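You operate a simulated robot arm through the tools that you are given. There is no shell and no other tool. Be economical: measure what you need, move in short steps, check, and stop when the job is done.

Carry out the task below with a simulated robot arm. There is one attempt and no reset: what you move stays moved.

Task
Fetch the purple cloth and set it on top of the white panel. Take the green cap and put it on the top of the lift table. Take the blue cap from the long bench top and leave it on top of the green sheet. Put the grey chock from the top of the wooden bench with blue legs on the long bench top and the green chock on the second shelf from the bottom of the tall rack. Take the small cream block and leave it on the bench beside the tin. Take the green cover on the kit bench top and put it away on the long bench top. Take the wooden block from the middle shelf of the low rack and leave it on the second shelf from the bottom of the tall rack. The order is free. Set down upright: chock, green cover.
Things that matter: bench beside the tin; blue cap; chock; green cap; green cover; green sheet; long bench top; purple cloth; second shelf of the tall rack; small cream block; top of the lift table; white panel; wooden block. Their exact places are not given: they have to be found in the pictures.

The check looks at the end state, three seconds after you hand in, the way a careful person would. Anything else that was tipped, shoved, dropped, spilled or broken makes it a failure. Lids that push on must go on centred and level and be pressed home; caps that screw on are set level and turned clockwise until they are tight. Flat cloth is picked up by pressing the open fingertips on it (5 to 10 N) and closing them slowly along it; thin cloth reads only 2 to 8 mm in the jaws.

Robot
A 6-joint arm with a fingered hand on a trunk, on a base that drives. Base frame: it is fixed to the floor where the robot stands at the start and does not move with it; the origin is under the middle of the robot, x ahead of it, y to its left, z up; the surface under the hand at the start is at about z = 0.86. Units: m, degrees, N and s.
With the tool pointing down near the work surface it reaches from about 0.28 to 0.74 m from the robot's upright axis, wherever it stands. Its first joint turns from -166.0 to 166.0 degrees. Places, roughly: bench beside the tin (13x13 cm) [7.12, -0.06, 0.86]; blue cap (7x7x4 cm) [0.8, -1.6, 0.9]; chock [5, -1, 1]; green cap (7x7x4 cm) [0.8, -1.4, 0.9]; green cover (9x7x9 cm) [7.2, -1.1, 0.9]; green sheet [2.5, 0, 0.75]; long bench top [0.6, -0.9, 0.9]; purple cloth (11x7x3 cm) [0.5, 0.1, 0.9]; second shelf of the tall rack [9.5, 0.4, 0.7]; small cream block (7x7x6 cm) [7.2, -0.8, 0.9]; top of the lift table [4.6, -3.7, 0.8]; white panel (15x15x4 cm) [0.7, -0.4, 0.9]; wooden block (8x16x8 cm) [9.5, -1.2, 0.7]. Payload 4 kg.
Tool frame: the origin (TCP) lies between the finger pads and is the grasp point; the fingertips stand 0.026 m ahead of it; z points along the fingers, y is the line along which they close. Largest opening 0.148 m; the body of the gripper starts 0.073 m behind the TCP. The gripper is a hand of 3 fingers: y runs from the thumb to the fingers, the wrist lies at [0, 0, -0.239] in the tool frame, and closing takes about 1.5 s.
Orientation is that of the tool frame in the base frame, as [roll, pitch, yaw] about the fixed x, y, z axes, in that order (R = Rz(yaw) Ry(pitch) Rx(roll)). With the fingers straight down and closing along the base's y, the tool's x points along the base's -x, its y along +y and its z along -z.

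Tools
- The arm moves only by the tool drive_tool. Its argument "steps" is text: rows parted by semicolons, each of 6 numbers parted by spaces: the shift along the base's x, y, z in units of 150 mm (1.0 is 150 mm), then the turn, a rotation vector about the base's x, y, z in units of 60 degrees (1.0 is 60 degrees). In form: tx ty tz rx ry rz; .... A call has 1 to 8 rows; each row is the pose to reach, as a shift and turn from the pose commanded when the call began. "claw" is the gripper command, from -1 (shut) to 1 (fully open), values between in proportion, set as the call begins (left out, the last holds). A call with a number of a shift or a turn outside -1 to 1 is refused whole. Rows are played at 5 a second. More than 0.05 m and 8.6 degrees between two rows, or a gripper value outside its range, and nothing of the call is played. A pose out of reach is approached as far as the arm can. The call stops where the force on the tool passes 40 N (or 10 N more than at its start, if that is more) or the arm is blocked; 0.2 s more then pass. The fingers move at their own pace (about 0.153 m/s each) and stop on an object; they squeeze with about 28 N. The grip force told is the motor's: it shows also when the fingers shut on nothing. Time passes only in rows, and 0.2 s behind the last, so rows that repeat a pose let the fingers close. It gives the time, the measured TCP pose, the force on the tool (base axes), the opening and the grip force at its end, in the units of the frame above (readings bear some noise), with the torque about the TCP (base axes, N m) and any sound that the robot's microphone picked up.
- Cameras (640 x 400 px; columns grow to the right, rows downward): "scene" is now at [0.0407, 0.1494, 1.4658]; the picture's right is [-0.17, -0.99, 0.00], its down [-0.64, 0.11, -0.76] and it looks along [0.75, -0.13, -0.65] (base axes); focal length 284 px, centre (320, 200). "wrist" rides on the gripper at [0.068, -0.039, -0.09] in the tool frame; the picture's right is [0.50, 0.87, 0.00], its down [-0.66, 0.38, -0.65] and it looks along [-0.57, 0.33, 0.76] (tool axes); focal length 222 px, centre (320, 200).
- camera(camera): a new picture of that camera. No time passes.
- slide_trunk(by): slides the trunk up (or, below 0, down) by that many m; the arm and the scene camera ride with it, the base frame stays. It gives what a move gives, with no picture.
- steer(legs): drives the robot by 1 to 6 legs, each [ahead, left, turn to the left] in m, m and degrees, along the robot's own axes; the way and the turn of a leg run together, so that a leg with both is an arc; at most 1.5 m and 180 degrees a leg. The arm and the cameras ride along, it lands a little off, and it stops where it bumps. It gives what a move gives.
- hand_shape(shape): the hand has 3 fingers and takes this shape, open, in about a second: jaw (thumb against the fingers, like two jaws); tri (thumb and two fingers); tip (a fingertip pinch); poke (one finger out to press); point (the index stretched); flat (the hand flat); cup (the hand cupped); fist (a fist). The gripper value then closes the fingers along that shape, each until it touches; the sizes above hold for jaw. It gives what a move gives, with no picture.
- aim_head(pan, tilt): turns the head with the scene camera to pan (to the left, within 155 degrees either way) and tilt (down, from -29 to 69), counted from straight ahead of the robot. It gives what a move gives.
- point_at(camera, pixels): there is no depth. For up to 12 entries [column, row, z] of the newest picture of that camera ("zoom" is the newest enlarged one), the place [x, y] in the base frame at which the ray of that pixel passes the height z, good to about 0.002 m, but the place of the scene camera against the robot may be out by one fixed shift of up to 0.025 m in any direction. No time passes.
- inspect(camera, box): a new picture of the part [left, top, right, bottom] of that camera's present view, enlarged. No time passes.
- finish_job(): hands the job in; it is judged then, once.

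Go step by step. Measure first, check grasps and placings, and put right what went wrong. The budget is 322 turns and 206 pictures, counting those below and the enlarged ones. Unless the task says otherwise, let go and move clear before handing in, and close with one line.

The tools are called after "Call:" as name(argument=value, ...) on one line, values as JSON. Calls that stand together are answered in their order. drive_tool: Moves the arm, as the interface text tells. Its arguments: {"type":"object","properties":{"steps":{"type":"string"},"claw":{"type":"number"}},"required":["steps"]} The other tools are called the same way: slide_trunk (by) slides the trunk up or down; hand_shape (shape) gives the hand a shape; steer (legs) drives the base; aim_head (pan, tilt) turns the head that bears the scene camera; camera (camera) takes a picture; point_at (camera, pixels) gives the place at which the rays of pixels pass given heights; inspect (camera, box) takes an enlarged picture of a part of a camera's view; finish_job () hands the job in.

At the start:

```text
time_s: 0.0
ee_pos: [0.4579, 0.0271, 1.1611]
orientation: [-179.9, 0.0, -179.9]
contact_force: [0.3, -0.9, -0.1]
torque: [-0.05, 0.04, -0.02]
finger_gap: 0.1479
finger_force: 0.0
shape: jaw
trunk travel left (down, up): [-0.4, 0.19]
robot x, y, heading: [0.0011, -0.0, -0.3]
head pan, tilt: [-9.9, 40.4]
```

scene: 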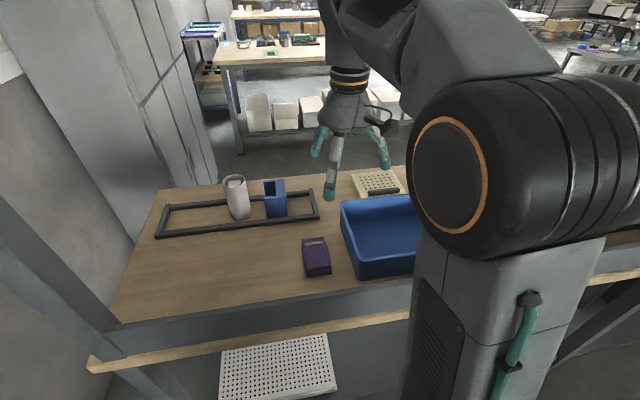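
wrist: 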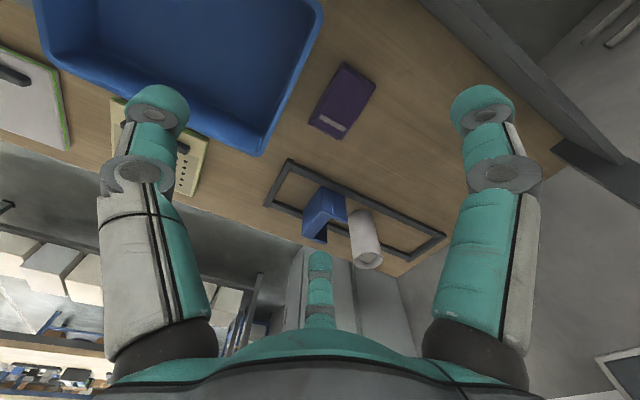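

The purple item sits at scene pixel (316,256), right of a frame; the blue tray hides the panel. I'll look closer and to the right.

Call:
inspect(camera="scene", box=[240, 160, 440, 290])

Call:
point_at(camera="scene", pixels=[[303, 240, 0.89], [324, 238, 0.89], [331, 264, 0.89], [307, 268, 0.89], [316, 276, 0.86]])

Call:
aim_head(pan=-50, tilt=35)

Call:
camera(camera="scene")

```text
3.08 times, centred on (340, 225) of scene
```

zoom: 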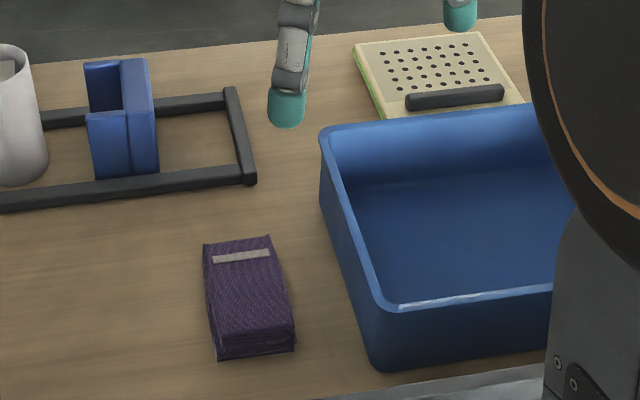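

```text
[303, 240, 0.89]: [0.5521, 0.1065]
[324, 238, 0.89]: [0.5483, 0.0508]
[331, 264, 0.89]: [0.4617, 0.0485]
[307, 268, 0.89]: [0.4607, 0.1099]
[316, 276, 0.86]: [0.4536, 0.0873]
```

```text
time_s: 1.1
ee_pos: [0.4565, 0.0269, 1.1616]
orientation: [-179.9, 0.0, 180.0]
contact_force: [0.2, 0.6, -0.7]
torque: [-0.01, -0.02, 0.03]
finger_gap: 0.1477
finger_force: 0.0
shape: jaw
trunk travel left (down, up): [-0.4, 0.19]
robot x, y, heading: [-0.0021, 0.0005, -0.1]
head pan, tilt: [-50.0, 35.0]
```

```text
202 pictures are left
```

scene: 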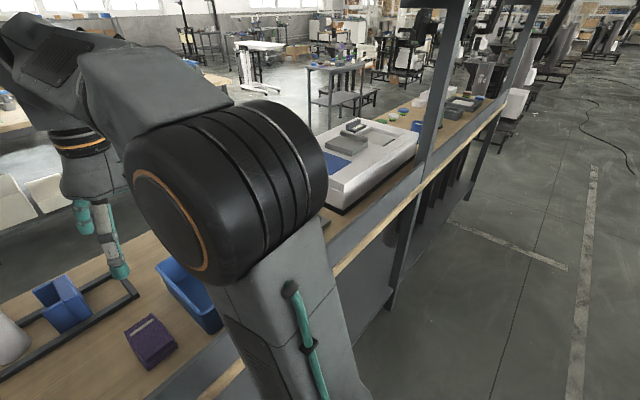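

The cloth is a folded stack near (0.505,0.08). I'll cross-check it with the wrist camera, which also shows a white plate at the left edge.

Call:
camera(camera="wrist")

Call:
point_at(camera="wrist", pixels=[[341, 63, 0.89], [376, 82, 0.89], [346, 136, 0.89], [310, 122, 0.89], [70, 150, 0.9], [62, 68, 0.9], [10, 75, 0.9]])

Call:
inspect(camera="scene", box=[310, 60, 530, 200])

```text
201 pictures are left
```

wrist: 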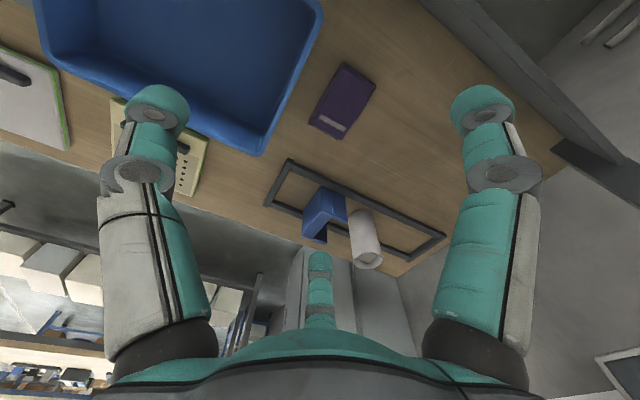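

```text
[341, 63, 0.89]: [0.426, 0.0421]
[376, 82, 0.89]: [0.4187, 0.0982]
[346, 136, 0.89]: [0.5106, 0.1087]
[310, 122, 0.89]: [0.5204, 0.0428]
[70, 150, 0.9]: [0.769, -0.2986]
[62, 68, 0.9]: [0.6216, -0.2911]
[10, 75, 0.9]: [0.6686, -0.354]
```

```text
2.86 times, centred on (420, 130) of scene
```

zoom: 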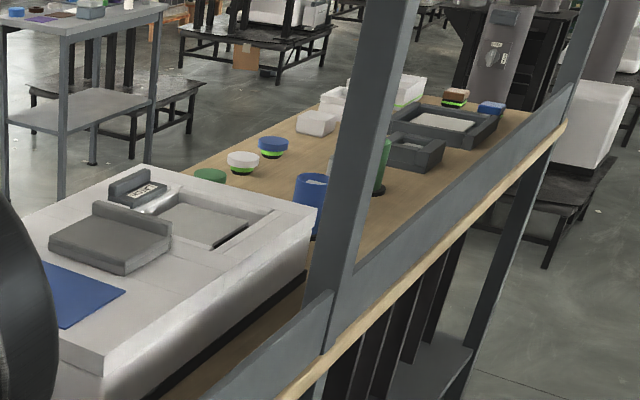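

The wrist and scene views differ by about 3 cm in x, so I trust the wrist camera. I'll check the tray rim clearance, then move above the cloth with a partial opening.

Call:
point_at(camera="wrist", pixels=[[322, 15, 0.94], [265, 150, 0.94], [265, 153, 0.86], [341, 63, 0.88], [346, 136, 0.88]])

Call:
drive_tool(steps="0 0.1 -0.25 0 0 0; 0 0.2 -0.5 0 0 0; 0 0.3 -0.75 0 0 0; 0 0.3 -0.9 0 0 0; 0 0.3 -0.9 0 0 0", claw=0.35)

Call:
camera(camera="wrist")

```text
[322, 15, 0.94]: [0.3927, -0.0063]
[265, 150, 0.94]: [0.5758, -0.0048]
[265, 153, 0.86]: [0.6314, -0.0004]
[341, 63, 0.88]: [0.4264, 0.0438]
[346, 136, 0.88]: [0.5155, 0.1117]
```

```text
time_s: 2.3
ee_pos: [0.4575, 0.0703, 1.026]
orientation: [180.0, 0.0, -179.9]
contact_force: [0.0, 0.6, 0.0]
torque: [0.03, 0.03, -0.02]
finger_gap: 0.1003
finger_force: 0.1
shape: jaw
trunk travel left (down, up): [-0.4, 0.19]
robot x, y, heading: [0.0007, -0.0026, -0.3]
head pan, tilt: [-50.0, 35.0]
```

```text
199 pictures are left
```

wrist: 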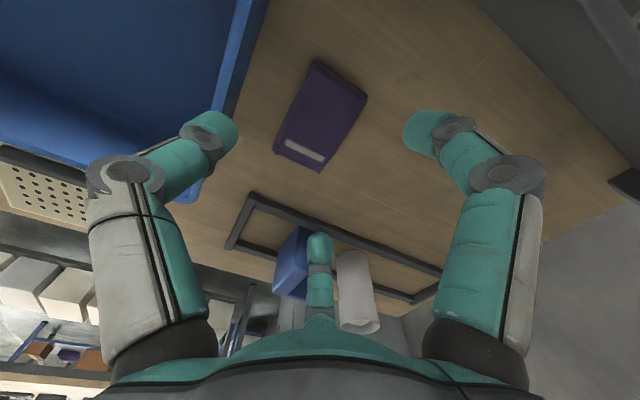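

The cloth is between thumb and fingers. I'll measure it again from here.

Call:
point_at(camera="wrist", pixels=[[316, 60, 0.88], [367, 97, 0.88], [320, 171, 0.86], [274, 150, 0.86], [326, 162, 0.88], [278, 140, 0.88], [238, 100, 0.86]])

Call:
inspect(camera="wrist", box=[200, 30, 480, 205])

```text
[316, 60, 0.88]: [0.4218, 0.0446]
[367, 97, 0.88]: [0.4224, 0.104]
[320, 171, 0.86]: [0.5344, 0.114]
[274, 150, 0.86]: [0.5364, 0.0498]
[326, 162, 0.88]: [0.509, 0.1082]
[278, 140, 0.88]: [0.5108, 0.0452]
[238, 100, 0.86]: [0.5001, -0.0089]
```

```text
2.29 times, centred on (340, 118) of wrist
```

zoom: 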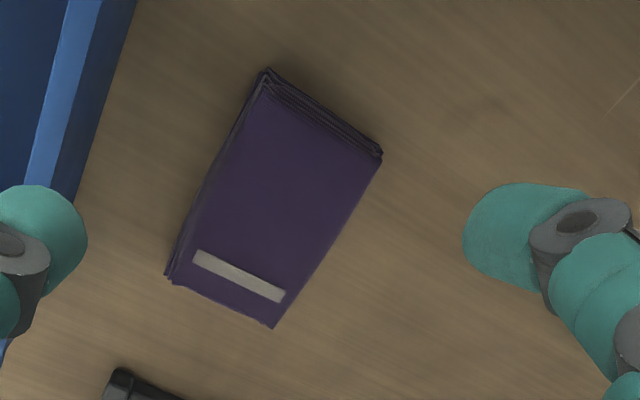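

Cloth centre is about (0.468, 0.077). I'll descend over it to z 0.892.

Call:
drive_tool(steps="0.07 0.04 -0.2 0 0 0; 0.07 0.04 -0.45 0 0 0; 0.07 0.04 -0.7 0 0 0; 0.07 0.04 -0.89 0 0 0; 0.07 0.04 -0.89 0 0 0")

Call:
drive_tool(steps="0 0 0 0 0 0; 0 0 0 0 0 0; 0 0 0 0 0 0; 0 0 0 0 0 0; 0 0 0 0 0 0; 0 0 0 0 0 0", claw=-1)

Call:
camera(camera="wrist")

```text
time_s: 3.2
ee_pos: [0.4725, 0.0796, 0.9123]
orientation: [179.7, 1.3, -179.9]
contact_force: [-5.2, 0.1, 34.6]
torque: [1.0, -1.53, 0.15]
finger_gap: 0.0982
finger_force: 0.1
shape: jaw
trunk travel left (down, up): [-0.4, 0.19]
robot x, y, heading: [0.0, -0.0006, 0.1]
head pan, tilt: [-50.0, 35.0]
stopped in row 4: the force on the tool passed its limit at 55 N (the readings are from after the stop); the commanded pose is now the measured one
```

```text
time_s: 3.8
ee_pos: [0.4745, 0.0792, 0.9083]
orientation: [179.8, 1.1, 180.0]
contact_force: [0.4, -0.2, -0.1]
torque: [0.0, 0.06, 0.0]
finger_gap: 0.0074
finger_force: 27.9
shape: jaw
trunk travel left (down, up): [-0.4, 0.19]
robot x, y, heading: [-0.0001, -0.0035, 0.2]
head pan, tilt: [-50.0, 35.0]
stopped in row 2: the force on the tool passed its limit at 47 N (the readings are from after the stop); the commanded pose is now the measured one
```

```text
197 pictures are left
```

wrist: 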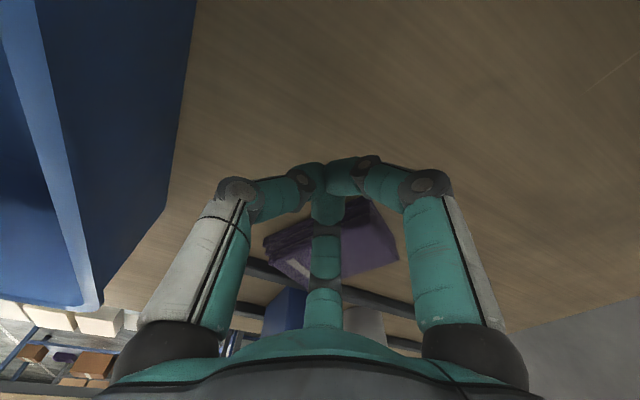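

The far finger landed on the cloth's corner, and the closed gap reads 7.4 mm, which may be a pinch of cloth. I'll lift slightly and look.

Call:
drive_tool(steps="0 0 0.15 0 0 0; 0 0 0.3 0 0 0; 0 0 0.3 0 0 0")

Call:
camera(camera="wrist")

Call:
aim_head(pan=0, tilt=55)

Call:
camera(camera="scene")

```text
time_s: 4.6
ee_pos: [0.4744, 0.081, 0.9545]
orientation: [179.8, 1.1, -179.9]
contact_force: [-0.4, -0.3, 0.3]
torque: [-0.03, -0.01, -0.02]
finger_gap: 0.0054
finger_force: 28.4
shape: jaw
trunk travel left (down, up): [-0.4, 0.19]
robot x, y, heading: [0.0016, 0.0011, 0.0]
head pan, tilt: [-50.0, 35.0]
```

```text
196 pictures are left
```

wrist: 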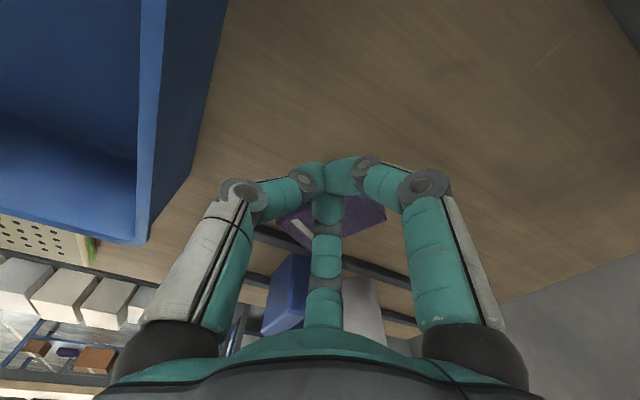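

```text
time_s: 5.8
ee_pos: [0.474, 0.0808, 0.9536]
orientation: [180.0, 1.2, -179.8]
contact_force: [0.4, 0.8, -0.4]
torque: [0.0, -0.01, 0.0]
finger_gap: 0.0051
finger_force: 28.1
shape: jaw
trunk travel left (down, up): [-0.4, 0.19]
robot x, y, heading: [0.001, -0.0019, -0.2]
head pan, tilt: [0.0, 55.0]
```

```text
195 pictures are left
```

scene: 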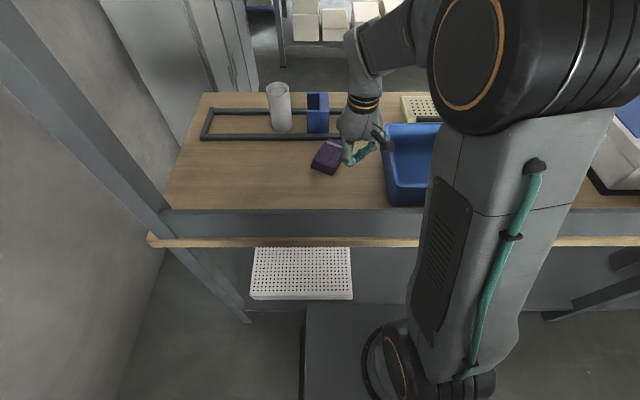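

The grip was empty: the cloth has slid forward to scene (327,157). I'll raise, open, and see how the hand shapes "tip" and "jaw" place the fingers.

Call:
drive_tool(steps="0 0 0.2 0 0 0; 0 0 0.4 0 0 0; 0 0 0.6 0 0 0; 0 0 0.6 0 0 0; 0 0 0.6 0 0 0", claw=1)

Call:
hand_shape(shape="tri")

Call:
camera(camera="wrist")

Call:
hand_shape(shape="tip")

Call:
camera(camera="wrist")

Call:
hand_shape(shape="jaw")

Call:
camera(camera="wrist")

```text
time_s: 7.0
ee_pos: [0.4743, 0.0811, 1.0457]
orientation: [179.8, 1.2, -179.9]
contact_force: [0.5, -0.4, -0.3]
torque: [-0.02, -0.01, -0.01]
finger_gap: 0.1477
finger_force: 0.1
shape: jaw
trunk travel left (down, up): [-0.4, 0.19]
robot x, y, heading: [-0.0013, 0.0036, 0.1]
head pan, tilt: [0.0, 55.0]
```

```text
time_s: 7.8
ee_pos: [0.4737, 0.0792, 1.0462]
orientation: [179.8, 1.3, -179.9]
contact_force: [-0.1, -0.6, 0.5]
torque: [0.0, -0.02, 0.0]
finger_gap: 0.1478
finger_force: 0.2
shape: tri
trunk travel left (down, up): [-0.4, 0.19]
robot x, y, heading: [0.0012, 0.0016, -0.2]
head pan, tilt: [0.0, 55.0]
```

```text
194 pictures are left
```

wrist: 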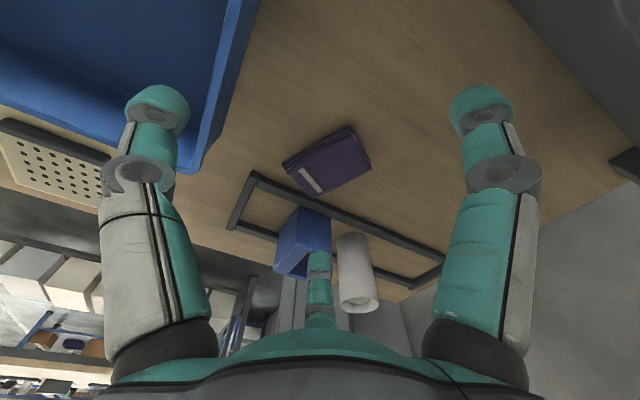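

```text
time_s: 8.8
ee_pos: [0.4737, 0.0815, 1.0463]
orientation: [179.7, 1.2, -179.9]
contact_force: [-0.5, 0.5, 0.9]
torque: [0.02, 0.02, -0.01]
finger_gap: 0.148
finger_force: 0.1
shape: tip
trunk travel left (down, up): [-0.4, 0.19]
robot x, y, heading: [0.001, 0.0013, -0.3]
head pan, tilt: [0.0, 55.0]
```

```text
193 pictures are left
```

wrist: 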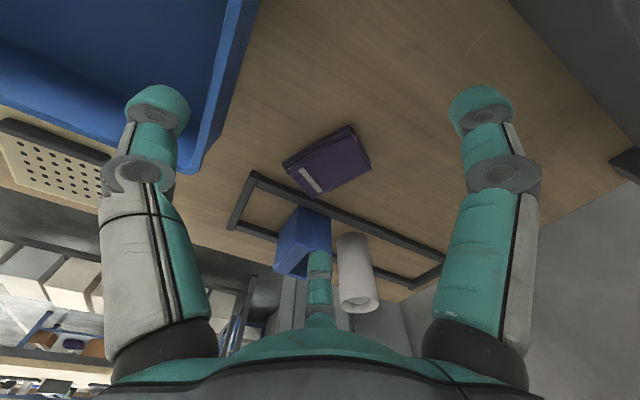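

```text
time_s: 9.7
ee_pos: [0.4741, 0.0803, 1.046]
orientation: [179.9, 1.2, -179.9]
contact_force: [-0.5, -0.1, 0.7]
torque: [-0.01, 0.02, -0.02]
finger_gap: 0.1479
finger_force: 0.1
shape: jaw
trunk travel left (down, up): [-0.4, 0.19]
robot x, y, heading: [-0.0004, 0.0002, -0.3]
head pan, tilt: [0.0, 55.0]
```

```text
192 pictures are left
```

wrist: 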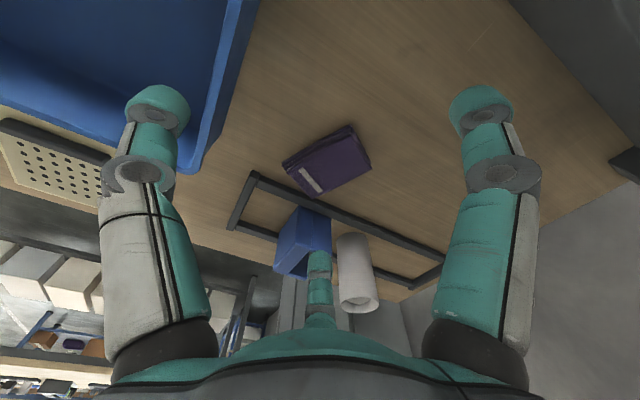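

All three shapes share the same 120° finger layout, so I'll plan for that: thumb at tool -y, fingers at ±60° about +y. I'll measure the cloth now.

Call:
point_at(camera="wrist", pixels=[[284, 161, 0.88], [352, 126, 0.88], [371, 166, 0.86], [306, 195, 0.86], [371, 160, 0.88], [255, 172, 0.87], [350, 214, 0.87]])

Call:
inspect(camera="wrist", box=[230, 90, 430, 220])

```text
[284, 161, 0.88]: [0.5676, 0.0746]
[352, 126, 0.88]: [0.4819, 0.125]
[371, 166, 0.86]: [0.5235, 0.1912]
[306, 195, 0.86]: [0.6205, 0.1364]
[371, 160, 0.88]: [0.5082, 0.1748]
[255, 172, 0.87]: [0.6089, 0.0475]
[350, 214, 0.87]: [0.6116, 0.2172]
```

```text
3.08 times, centred on (330, 155) of wrist
```

zoom: 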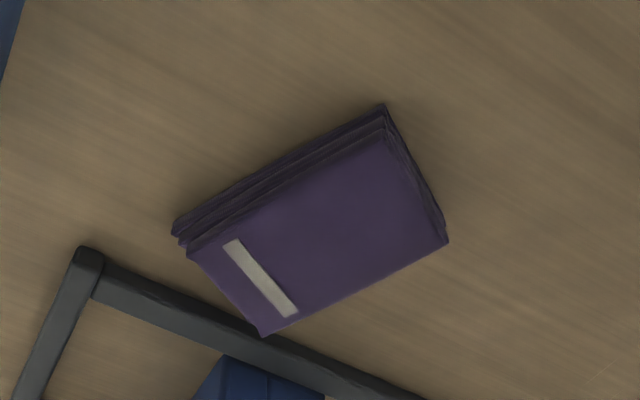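

Call:
point_at(camera="zoom", pixels=[[188, 255, 0.885], [383, 140, 0.885], [448, 242, 0.885], [262, 335, 0.885], [175, 235, 0.86], [383, 106, 0.86], [80, 250, 0.875], [395, 395, 0.875]])

```text
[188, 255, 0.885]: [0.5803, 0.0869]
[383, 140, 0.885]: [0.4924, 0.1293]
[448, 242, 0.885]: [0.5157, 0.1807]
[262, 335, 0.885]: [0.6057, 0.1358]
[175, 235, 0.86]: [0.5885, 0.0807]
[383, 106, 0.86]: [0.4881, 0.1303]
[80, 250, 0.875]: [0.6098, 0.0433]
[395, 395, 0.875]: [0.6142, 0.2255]
```

The cloth centre is (0.548,0.133) with its long axis at -26.5°. I'll turn so the thumb takes the near end and the two fingers take the long sides.

Call:
drive_tool(steps="0.2 0.2 0 0 0.02 0; 0.393 0.403 0 0 0.02 0", claw=0.62)

Call:
drive_tool(steps="0 0 0 0 0 -0.139; 0 0 0 0 0 -0.278; 0 0 0 0 0 -0.417; 0 0 0 0 0 -0.556; 0 0 0 0 0 -0.695; 0 0 0 0 0 -0.834; 0 0 0 0 0 -0.971")

Call:
drive_tool(steps="0 0 0 0 0 -0.139; 0 0 0 0 0 -0.278; 0 0 0 0 0 -0.417; 0 0 0 0 0 -0.556; 0 0 0 0 0 -0.695; 0 0 0 0 0 -0.834; 0 0 0 0 0 -0.971")

Call:
camera(camera="wrist")

```text
time_s: 10.2
ee_pos: [0.5357, 0.1394, 1.0432]
orientation: [179.8, 0.0, 180.0]
contact_force: [0.3, 0.6, -0.2]
torque: [0.0, -0.05, -0.03]
finger_gap: 0.1203
finger_force: 0.0
shape: jaw
trunk travel left (down, up): [-0.4, 0.19]
robot x, y, heading: [-0.0014, -0.0014, 0.2]
head pan, tilt: [0.0, 55.0]
```

```text
time_s: 11.8
ee_pos: [0.5327, 0.141, 1.0457]
orientation: [179.8, -0.1, 121.8]
contact_force: [-0.5, 0.2, -0.5]
torque: [0.0, 0.01, -0.02]
finger_gap: 0.1203
finger_force: 0.0
shape: jaw
trunk travel left (down, up): [-0.4, 0.19]
robot x, y, heading: [-0.0017, 0.0004, 0.2]
head pan, tilt: [0.0, 55.0]
```

```text
time_s: 13.4
ee_pos: [0.5326, 0.139, 1.0448]
orientation: [179.7, 0.1, 63.4]
contact_force: [0.3, 1.2, 0.2]
torque: [-0.03, -0.01, -0.01]
finger_gap: 0.12
finger_force: 0.0
shape: jaw
trunk travel left (down, up): [-0.4, 0.19]
robot x, y, heading: [-0.0017, 0.0003, 0.1]
head pan, tilt: [0.0, 55.0]
```

```text
190 pictures are left
```

wrist: 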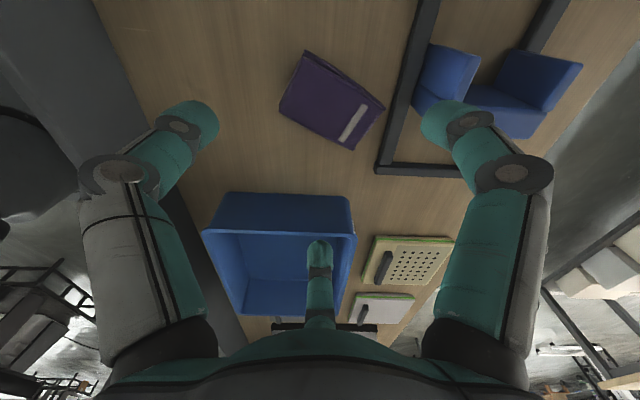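

Call:
point_at(camera="wrist", pixels=[[306, 54, 0.885], [384, 107, 0.885], [352, 149, 0.885], [280, 107, 0.885], [378, 168, 0.88]])

Call:
inspect(camera="wrist", box=[200, 30, 480, 205])

```text
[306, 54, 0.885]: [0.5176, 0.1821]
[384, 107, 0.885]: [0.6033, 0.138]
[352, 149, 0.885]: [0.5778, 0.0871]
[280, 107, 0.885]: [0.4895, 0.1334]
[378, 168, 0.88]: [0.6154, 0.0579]
```

```text
2.29 times, centred on (340, 118) of wrist
```

zoom: 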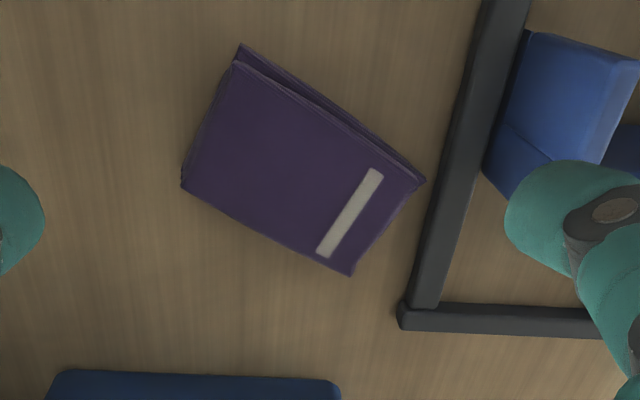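

The two views agree on the cloth's place. I'll descend with force checks.

Call:
drive_tool(steps="0 0.02 -0.25 0 0 0; 0 0.02 -0.5 0 0 0; 0 0.02 -0.75 0 0 0; 0 0.02 -0.9 0 0 0; 0 0.02 -0.98 0 0 0; 0 0.02 -0.98 0 0 0")

Call:
camera(camera="wrist")

```text
time_s: 14.8
ee_pos: [0.5319, 0.1422, 0.8979]
orientation: [179.8, -0.1, 63.5]
contact_force: [-0.4, -0.2, 0.0]
torque: [0.0, -0.01, 0.03]
finger_gap: 0.12
finger_force: 0.0
shape: jaw
trunk travel left (down, up): [-0.4, 0.19]
robot x, y, heading: [-0.0012, 0.001, -0.2]
head pan, tilt: [0.0, 55.0]
```

```text
188 pictures are left
```

wrist: 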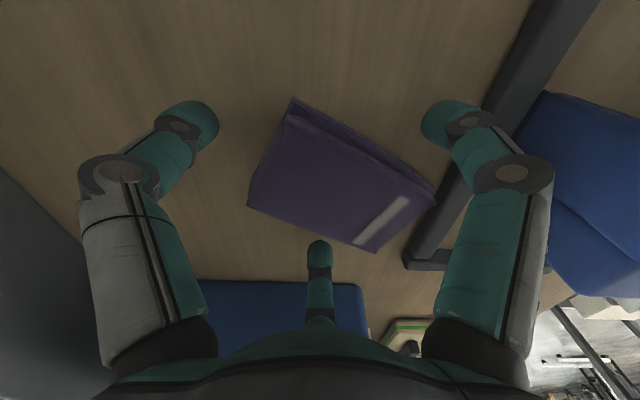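

All three fingers surround the cloth without contact. I'll lower 6 mm and close.

Call:
drive_tool(steps="0 0 -0.02 0 0 0; 0 0 -0.04 0 0 0")

Call:
drive_tool(steps="0 0 0 0 0 0; 0 0 0 0 0 0; 0 0 0 0 0 0; 0 0 0 0 0 0; 0 0 0 0 0 0; 0 0 0 0 0 0; 0 0 0 0 0 0", claw=-1)

Call:
drive_tool(steps="0 0 0.1 0 0 0; 0 0 0.2 0 0 0; 0 0 0.4 0 0 0; 0 0 0.4 0 0 0")

Call:
camera(camera="wrist")

```text
time_s: 15.4
ee_pos: [0.5327, 0.1436, 0.8917]
orientation: [179.8, 0.0, 63.6]
contact_force: [-0.9, -0.4, 0.1]
torque: [-0.02, 0.02, 0.03]
finger_gap: 0.1203
finger_force: 0.2
shape: jaw
trunk travel left (down, up): [-0.4, 0.19]
robot x, y, heading: [0.0, 0.0007, 0.2]
head pan, tilt: [0.0, 55.0]
```

```text
time_s: 17.1
ee_pos: [0.533, 0.1434, 0.8906]
orientation: [179.8, -0.1, 63.5]
contact_force: [-0.5, -0.7, -0.2]
torque: [0.01, 0.05, 0.01]
finger_gap: 0.0671
finger_force: 28.0
shape: jaw
trunk travel left (down, up): [-0.4, 0.19]
robot x, y, heading: [-0.0004, 0.0016, 0.0]
head pan, tilt: [0.0, 55.0]
```

```text
time_s: 18.1
ee_pos: [0.5326, 0.1436, 0.9514]
orientation: [179.8, 0.0, 63.5]
contact_force: [0.0, -0.7, -1.5]
torque: [-0.01, 0.0, 0.05]
finger_gap: 0.0672
finger_force: 27.8
shape: jaw
trunk travel left (down, up): [-0.4, 0.19]
robot x, y, heading: [0.0001, 0.0007, 0.2]
head pan, tilt: [0.0, 55.0]
```

```text
187 pictures are left
```

wrist: 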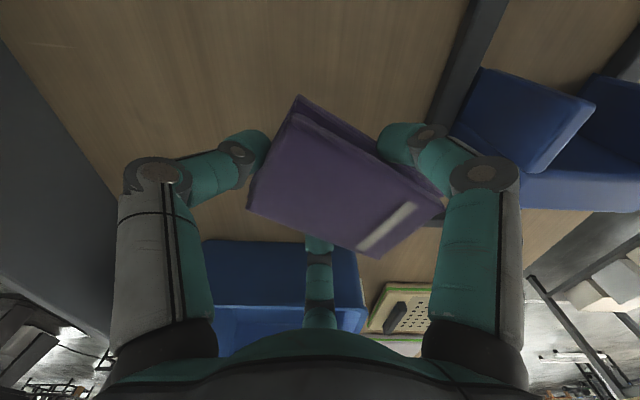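

The cloth is held and lifted. I'll raise it higher and look for the panels.

Call:
drive_tool(steps="0 0 0.3 0 0 0; 0 0 0.6 0 0 0; 0 0 0.9 0 0 0; 0 0 1 0 0 0")

Call:
camera(camera="wrist")

Call:
point_at(camera="wrist", pixels=[[380, 250, 0.89], [440, 250, 0.89], [400, 290, 0.89]])

Call:
aim_head(pan=-20, tilt=35)

Call:
camera(camera="scene")

```text
time_s: 19.1
ee_pos: [0.5328, 0.1437, 1.1031]
orientation: [179.8, -0.1, 63.7]
contact_force: [0.0, 0.2, 0.3]
torque: [0.02, -0.02, 0.0]
finger_gap: 0.0663
finger_force: 27.9
shape: jaw
trunk travel left (down, up): [-0.4, 0.19]
robot x, y, heading: [-0.0016, -0.0004, 0.2]
head pan, tilt: [0.0, 55.0]
```

```text
186 pictures are left
```

wrist: 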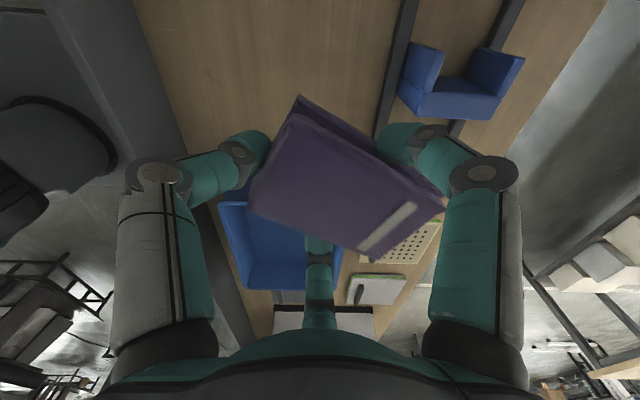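

```text
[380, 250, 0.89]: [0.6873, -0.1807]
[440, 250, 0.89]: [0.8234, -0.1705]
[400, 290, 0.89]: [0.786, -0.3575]
```

```text
time_s: 19.9
ee_pos: [0.5332, 0.1435, 1.1036]
orientation: [179.8, 0.0, 63.5]
contact_force: [0.0, -0.3, -0.5]
torque: [0.02, 0.01, 0.01]
finger_gap: 0.0668
finger_force: 28.4
shape: jaw
trunk travel left (down, up): [-0.4, 0.19]
robot x, y, heading: [-0.0009, -0.0021, -0.0]
head pan, tilt: [-20.0, 35.0]
```

```text
185 pictures are left
```

scene: 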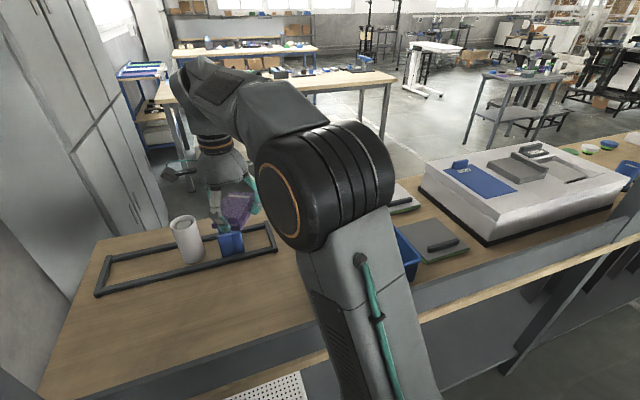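

The panels lie near y≈-0.36, just out of reach, and the arm blocks my view of them. I'll drive 0.3 m to the right and look again.

Call:
steer(legs=[[0, -0.3, 0]])

Call:
camera(camera="scene")

Call:
camera(camera="wrist")

```text
time_s: 21.9
ee_pos: [0.533, -0.1473, 1.1018]
orientation: [179.7, 0.1, 63.5]
contact_force: [0.3, -0.9, -1.0]
torque: [0.01, -0.03, 0.03]
finger_gap: 0.0665
finger_force: 28.5
shape: jaw
trunk travel left (down, up): [-0.4, 0.19]
robot x, y, heading: [0.0006, -0.2905, -0.0]
head pan, tilt: [-20.0, 35.0]
```

```text
184 pictures are left
```

scene: 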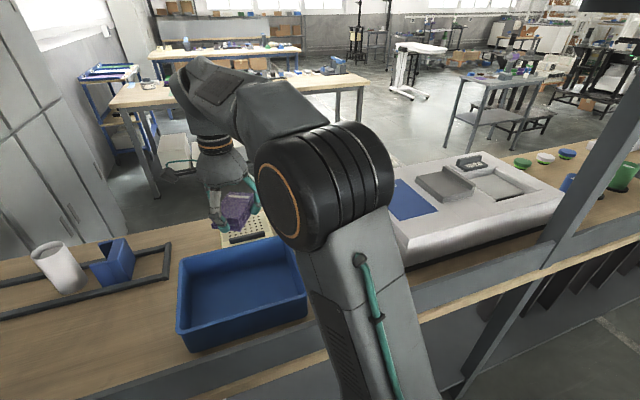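

```text
183 pictures are left
```

wrist: 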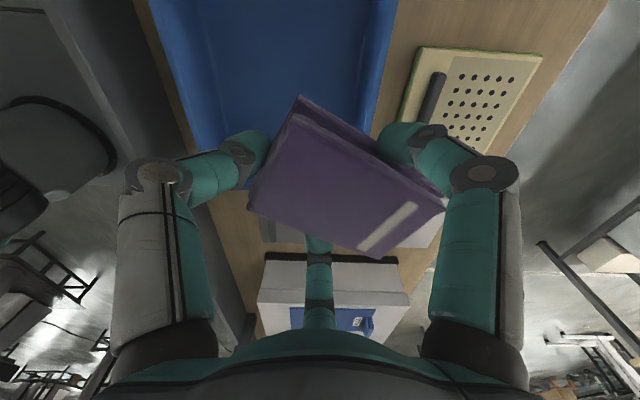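

The view is still blocked, so I'll move right 0.35 m more to see past the arm's left side.

Call:
steer(legs=[[0, -0.35, 0]])

Call:
camera(camera="scene")

```text
time_s: 24.1
ee_pos: [0.5324, -0.4959, 1.1033]
orientation: [179.9, 0.0, 63.2]
contact_force: [0.7, 0.9, -0.4]
torque: [0.03, -0.01, -0.03]
finger_gap: 0.0667
finger_force: 28.4
shape: jaw
trunk travel left (down, up): [-0.4, 0.19]
robot x, y, heading: [-0.0011, -0.6338, -0.2]
head pan, tilt: [-20.0, 35.0]
```

```text
182 pictures are left
```

scene: 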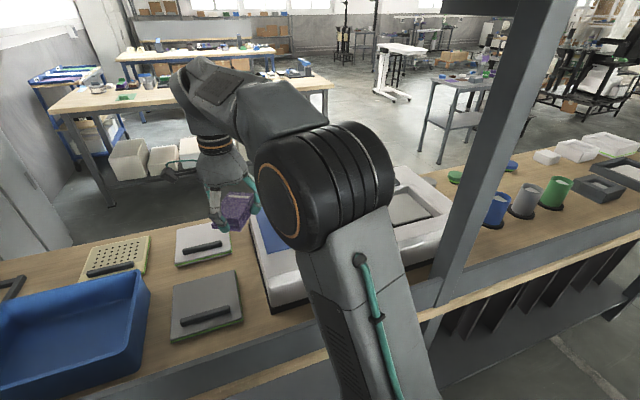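

The white panel is at (202,244) with a dark handle bar, and a grey one sits nearer at (207,305). I'll zoom and measure.

Call:
inspect(camera="scene", box=[140, 200, 300, 300])

Call:
point_at(camera="scene", pixels=[[177, 228, 0.89], [226, 222, 0.89], [230, 255, 0.89], [175, 266, 0.89], [185, 249, 0.9], [219, 242, 0.9]])

```text
4.00 times, centred on (220, 250) of scene
```

zoom: 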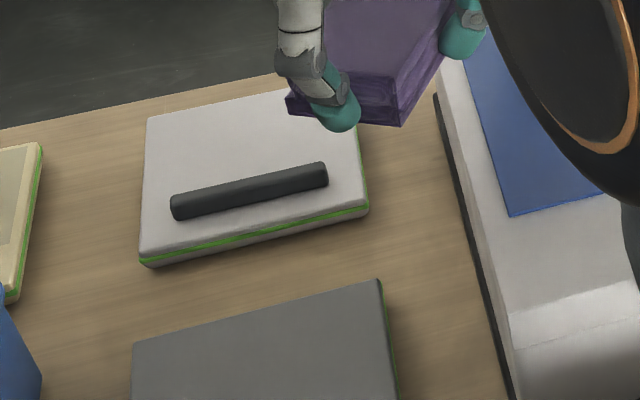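

```text
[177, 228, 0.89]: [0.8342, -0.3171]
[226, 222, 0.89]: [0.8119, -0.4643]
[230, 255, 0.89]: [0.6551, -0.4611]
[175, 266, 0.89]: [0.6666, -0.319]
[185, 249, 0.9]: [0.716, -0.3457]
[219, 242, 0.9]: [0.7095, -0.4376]
```

The flat strip behind the handle runs about x 0.70–0.79, at the edge of reach. I'll look down to see how far the base can go forward.

Call:
aim_head(pan=30, tilt=69)

Call:
camera(camera="scene")

```text
time_s: 25.3
ee_pos: [0.5327, -0.4971, 1.1016]
orientation: [179.9, 0.0, 63.2]
contact_force: [-0.2, -0.3, -0.5]
torque: [-0.01, 0.04, 0.0]
finger_gap: 0.0667
finger_force: 27.9
shape: jaw
trunk travel left (down, up): [-0.4, 0.19]
robot x, y, heading: [-0.0007, -0.6344, -0.5]
head pan, tilt: [30.0, 68.8]
```

```text
180 pictures are left
```

scene: 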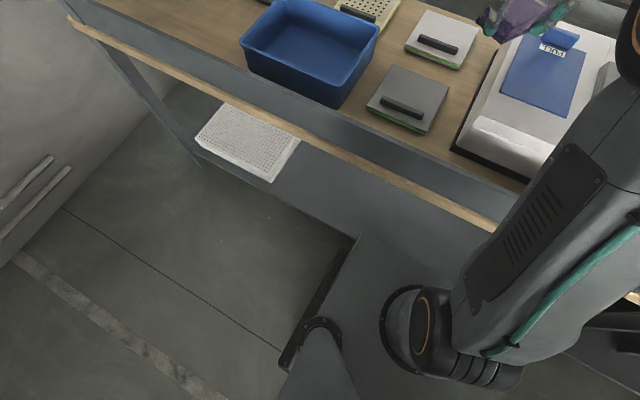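

From here the base front is nearly at the bench, so I won't go ahead. I'll drive back left so the panel is straight ahead and turn the hand so the cloth's long axis runs along +y.

Call:
steer(legs=[[0, 0.25, 0]])

Call:
drive_tool(steps="0 0 0 0 0 0.139; 0 0 0 0 0 0.278; 0 0 0 0 0 0.417; 0 0 0 0 0 0.556; 0 0 0 0 0 0.695; 0 0 0 0 0 0.834; 0 0 0 0 0 0.971")

Call:
drive_tool(steps="0 0 0 0 0 0.139; 0 -0.2 0 0 0 0.278; 0 -0.4 0 0 0 0.417; 0 -0.6 0 0 0 0.556; 0 -0.8 0 0 0 0.695; 0 -0.9 0 0 0 0.834; 0 -0.9 0 0 0 0.971")

Call:
camera(camera="wrist")

```text
time_s: 27.1
ee_pos: [0.5345, -0.2485, 1.1024]
orientation: [179.9, 0.0, 63.3]
contact_force: [0.6, -0.5, -0.1]
torque: [0.01, -0.01, -0.02]
finger_gap: 0.0666
finger_force: 27.8
shape: jaw
trunk travel left (down, up): [-0.4, 0.19]
robot x, y, heading: [0.0002, -0.3933, -0.3]
head pan, tilt: [30.0, 68.8]
```

```text
time_s: 28.7
ee_pos: [0.5337, -0.2479, 1.1025]
orientation: [179.8, 0.0, 121.6]
contact_force: [-0.1, -0.1, -0.5]
torque: [0.0, 0.0, 0.01]
finger_gap: 0.0664
finger_force: 28.0
shape: jaw
trunk travel left (down, up): [-0.4, 0.19]
robot x, y, heading: [0.0028, -0.3895, -0.2]
head pan, tilt: [30.0, 68.8]
```

```text
time_s: 30.3
ee_pos: [0.5334, -0.3838, 1.1021]
orientation: [179.8, 0.0, -179.9]
contact_force: [-0.6, -0.1, -1.0]
torque: [0.0, -0.03, 0.01]
finger_gap: 0.0666
finger_force: 28.0
shape: jaw
trunk travel left (down, up): [-0.4, 0.19]
robot x, y, heading: [-0.002, -0.3914, -0.6]
head pan, tilt: [30.0, 68.8]
```

```text
179 pictures are left
```

wrist: 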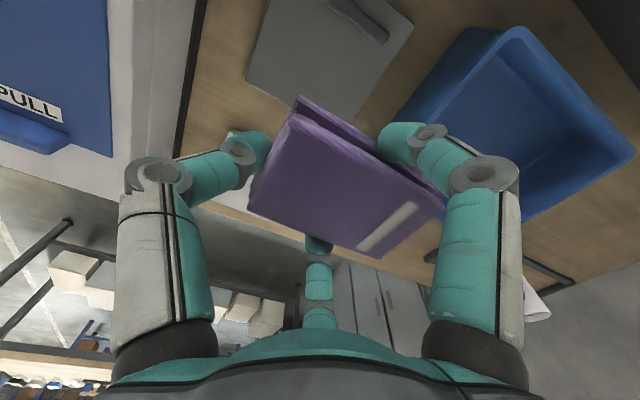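

The white panel is behind the cloth in this view. I'll move 0.14 m forward so the panel's front edge comes into the top of the picture.

Call:
drive_tool(steps="0.3 0 0 0 0 0; 0.6 0 0 0 0 0; 0.95 0 0 0 0 0; 0.95 0 0 0 0 0")

Call:
camera(camera="wrist")

Call:
camera(camera="scene")

```text
refused: row 3 steps farther than a row can; nothing moved
```

```text
178 pictures are left
```

wrist: 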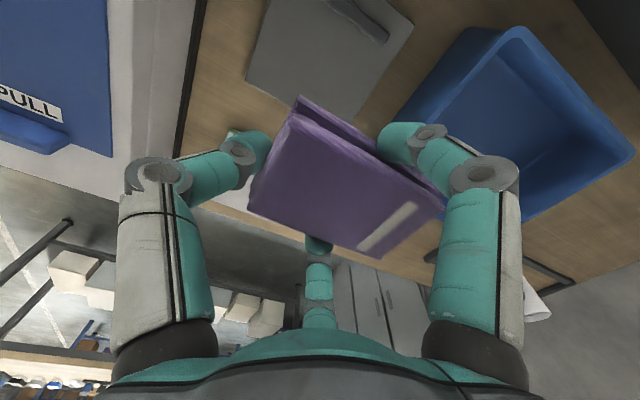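

```text
177 pictures are left
```

scene: 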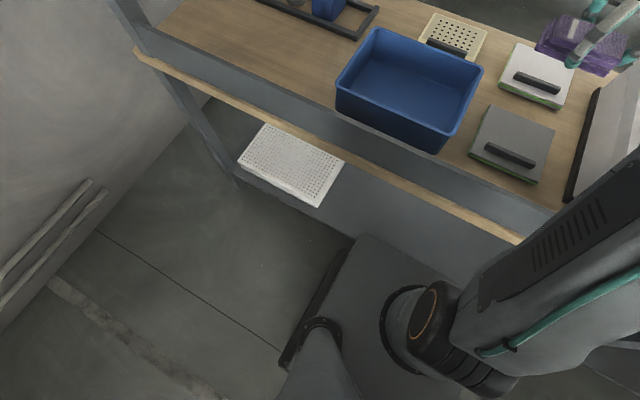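

Call:
drive_tool(steps="0.3 0 0 0 0 0; 0.6 0 0 0 0 0; 0.9 0 0 0 0 0; 0.9 0 0 0 0 0")

Call:
camera(camera="wrist")

Call:
camera(camera="scene")

```text
time_s: 31.3
ee_pos: [0.6568, -0.3836, 1.1031]
orientation: [179.8, -0.1, 179.8]
contact_force: [-0.4, -0.4, -1.0]
torque: [0.0, 0.05, -0.01]
finger_gap: 0.0664
finger_force: 28.3
shape: jaw
out of reach, approached as far as the arm can: row 3, 4
trunk travel left (down, up): [-0.4, 0.19]
robot x, y, heading: [0.0005, -0.3915, -0.1]
head pan, tilt: [30.0, 68.8]
```

```text
176 pictures are left
```

wrist: 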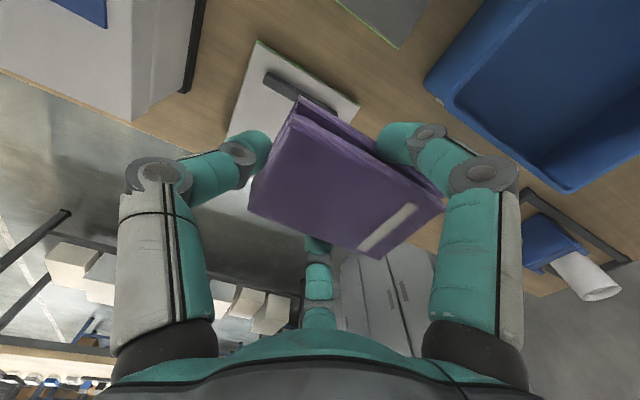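

```text
175 pictures are left
```

scene: 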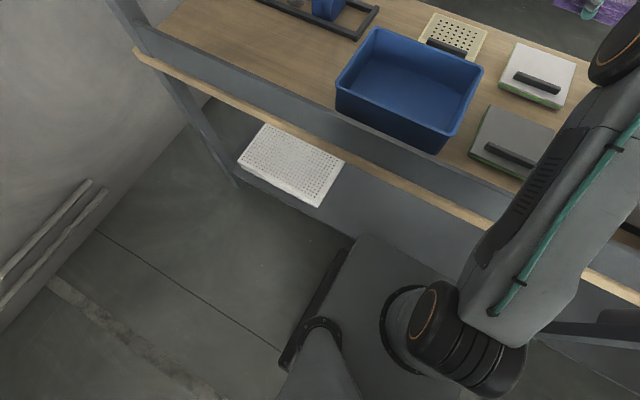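

Call:
inspect(camera="wrist", box=[200, 20, 400, 145])

Call:
point_at(camera="wrist", pixels=[[261, 41, 0.885], [360, 102, 0.885], [229, 132, 0.885], [266, 74, 0.9], [263, 86, 0.9], [285, 95, 0.9], [261, 41, 0.9], [360, 102, 0.9]])

Call:
point_at(camera="scene", pixels=[[517, 43, 0.885], [576, 59, 0.885], [557, 101, 0.885], [499, 84, 0.885]])

```text
3.20 times, centred on (300, 82) of wrist
```

zoom: 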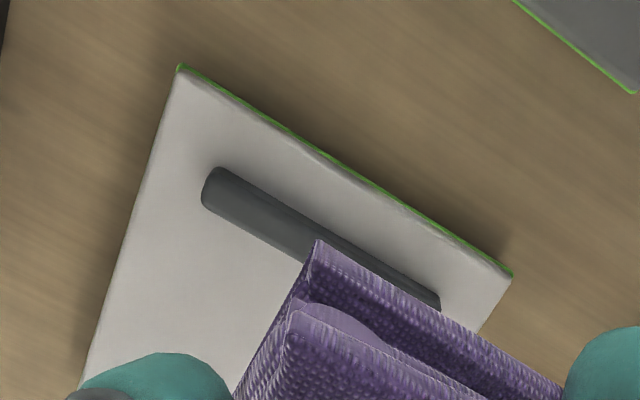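

```text
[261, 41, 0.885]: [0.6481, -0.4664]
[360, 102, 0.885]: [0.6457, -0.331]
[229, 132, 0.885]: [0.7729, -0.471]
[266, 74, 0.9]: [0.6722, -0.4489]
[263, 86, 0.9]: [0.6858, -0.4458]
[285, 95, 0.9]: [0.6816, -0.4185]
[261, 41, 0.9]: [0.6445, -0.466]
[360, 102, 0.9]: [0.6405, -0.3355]
```

```text
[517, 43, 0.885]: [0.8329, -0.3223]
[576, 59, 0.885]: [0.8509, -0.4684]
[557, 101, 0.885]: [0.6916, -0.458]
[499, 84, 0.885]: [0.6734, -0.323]
```

The panel spans x 0.65–0.80 and y -0.466 to -0.33, with its handle at x 0.67–0.69. I'll check how far the base front is from the bench.

Call:
point_at(camera="scene", pixels=[[357, 236, 0.3], [357, 236, 0.2], [357, 236, 0.1], [283, 365, 0.1], [300, 140, 0.86], [520, 240, 0.8], [350, 230, 0.0], [350, 230, 0.4], [240, 180, 0.4], [236, 186, 0]])

Call:
inspect(camera="scene", box=[220, 120, 460, 270])

```text
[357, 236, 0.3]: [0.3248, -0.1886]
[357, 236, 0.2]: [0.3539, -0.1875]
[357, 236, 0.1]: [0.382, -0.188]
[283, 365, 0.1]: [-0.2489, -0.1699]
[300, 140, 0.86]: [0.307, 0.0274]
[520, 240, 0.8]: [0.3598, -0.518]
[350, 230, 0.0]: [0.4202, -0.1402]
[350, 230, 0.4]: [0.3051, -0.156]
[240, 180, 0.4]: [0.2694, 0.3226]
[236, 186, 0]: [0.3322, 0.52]
```

```text
2.67 times, centred on (340, 195) of scene
```

zoom: 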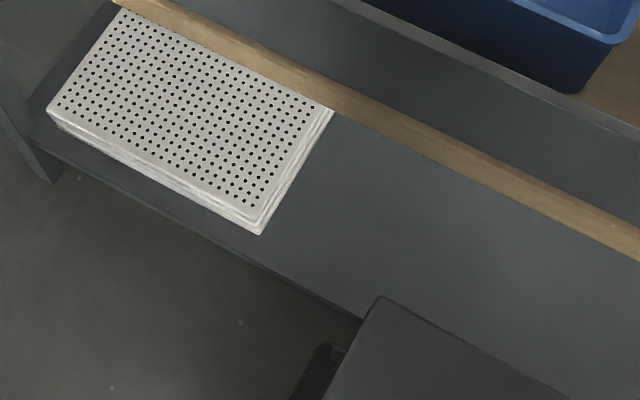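

The base front is already at the lower shelf, so I won't advance. I'll lower to z 0.96 and then extend out, since reach grows lower down.

Call:
drive_tool(steps="0 -0.1 -0.3 0 0 0; 0 -0.2 -0.6 0 0 0; 0 -0.2 -0.9 0 0 0; 0.25 -0.2 -0.9 0 0 0; 0.4 -0.2 -0.9 0 0 0; 0.57 -0.2 -0.9 0 0 0; 0.57 -0.2 -0.9 0 0 0")

Call:
camera(camera="wrist")

```text
time_s: 32.9
ee_pos: [0.7297, -0.4053, 0.9619]
orientation: [179.8, 0.1, 179.9]
contact_force: [-0.4, 0.0, -0.8]
torque: [0.0, -0.01, -0.01]
finger_gap: 0.0652
finger_force: 28.2
shape: jaw
out of reach, approached as far as the arm can: row 6, 7
trunk travel left (down, up): [-0.4, 0.19]
robot x, y, heading: [-0.0015, -0.3886, -0.1]
head pan, tilt: [30.0, 68.8]
```

```text
172 pictures are left
```

wrist: 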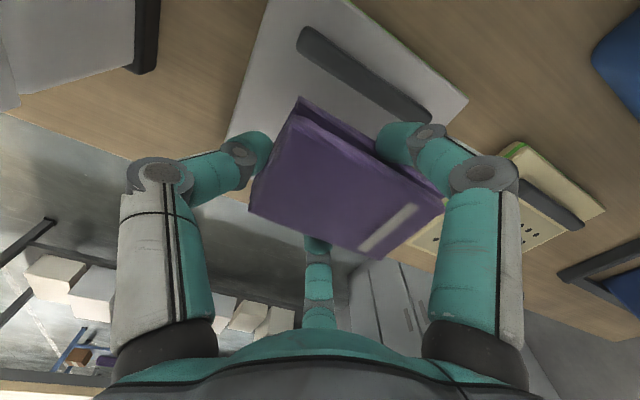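

Call:
inspect(camera="wrist", box=[220, 0, 480, 163])

Call:
point_at(camera="wrist", pixels=[[297, 45, 0.9], [297, 45, 0.885], [350, 90, 0.895], [232, 125, 0.885], [467, 100, 0.885], [308, 28, 0.905]])

```text
2.45 times, centred on (350, 82) of wrist
```

zoom: 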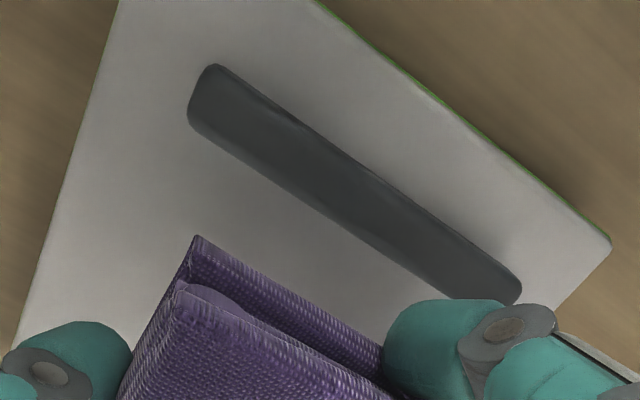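

```text
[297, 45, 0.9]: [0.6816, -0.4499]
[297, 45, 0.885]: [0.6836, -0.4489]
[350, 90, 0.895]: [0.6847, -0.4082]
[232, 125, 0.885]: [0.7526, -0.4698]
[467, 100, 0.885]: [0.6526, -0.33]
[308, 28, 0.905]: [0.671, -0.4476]
```

The handle's far side is at x 0.685, so I want about 1 cm more. I'll lower 3 cm and extend again.

Call:
drive_tool(steps="0 0 -0.1 0 0 0; 0 0 -0.2 0 0 0; 0.08 0 -0.2 0 0 0; 0.08 0 -0.2 0 0 0")

Call:
camera(camera="wrist")

```text
time_s: 33.9
ee_pos: [0.74, -0.4046, 0.931]
orientation: [179.8, 0.1, 179.8]
contact_force: [-0.1, 0.2, -0.1]
torque: [-0.01, 0.02, -0.01]
finger_gap: 0.0653
finger_force: 28.3
shape: jaw
out of reach, approached as far as the arm can: row 3
trunk travel left (down, up): [-0.4, 0.19]
robot x, y, heading: [0.0063, -0.387, -0.2]
head pan, tilt: [30.0, 68.8]
```

```text
170 pictures are left
```

wrist: 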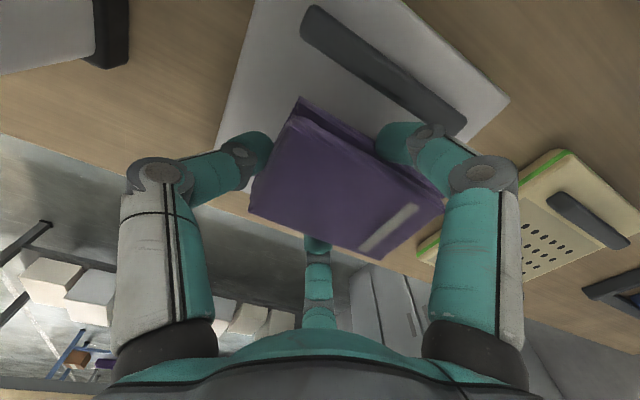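

x is now 0.740 and the cloth centre is at y≈-0.39. I'll lower in small steps until it touches.

Call:
drive_tool(steps="0 -0.03 -0.03 0 0 0; 0 -0.04 -0.06 0 0 0; 0 -0.04 -0.09 0 0 0; 0 -0.04 -0.11 0 0 0; 0 -0.04 -0.11 0 0 0")

Call:
camera(camera="wrist")

```text
time_s: 35.1
ee_pos: [0.7416, -0.4102, 0.9161]
orientation: [179.8, -0.1, 179.9]
contact_force: [-0.2, 0.5, -0.4]
torque: [-0.03, -0.01, -0.03]
finger_gap: 0.0654
finger_force: 27.6
shape: jaw
trunk travel left (down, up): [-0.4, 0.19]
robot x, y, heading: [0.0012, -0.3896, -0.2]
head pan, tilt: [30.0, 68.8]
```

```text
169 pictures are left
```

wrist: 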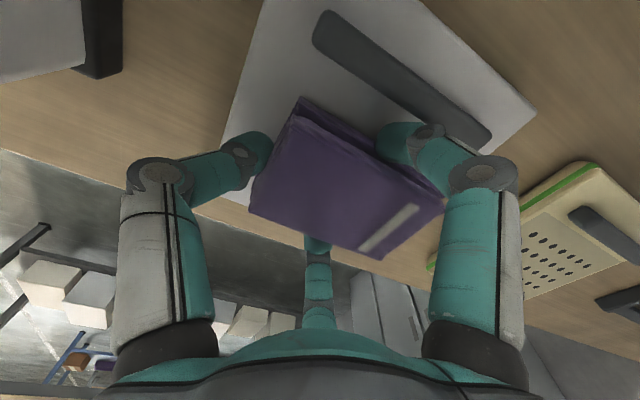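

Call:
drive_tool(steps="0 0 -0.015 0 0 0; 0 0 -0.03 0 0 0; 0 0 -0.045 0 0 0; 0 0 -0.06 0 0 0; 0 0 -0.06 0 0 0")

```text
time_s: 36.3
ee_pos: [0.7407, -0.411, 0.9095]
orientation: [179.7, 0.4, 179.9]
contact_force: [5.9, -0.5, 33.6]
torque: [0.08, -0.11, 0.15]
finger_gap: 0.0655
finger_force: 27.9
shape: jaw
trunk travel left (down, up): [-0.4, 0.19]
robot x, y, heading: [0.0011, -0.3882, -0.2]
head pan, tilt: [30.0, 68.8]
```

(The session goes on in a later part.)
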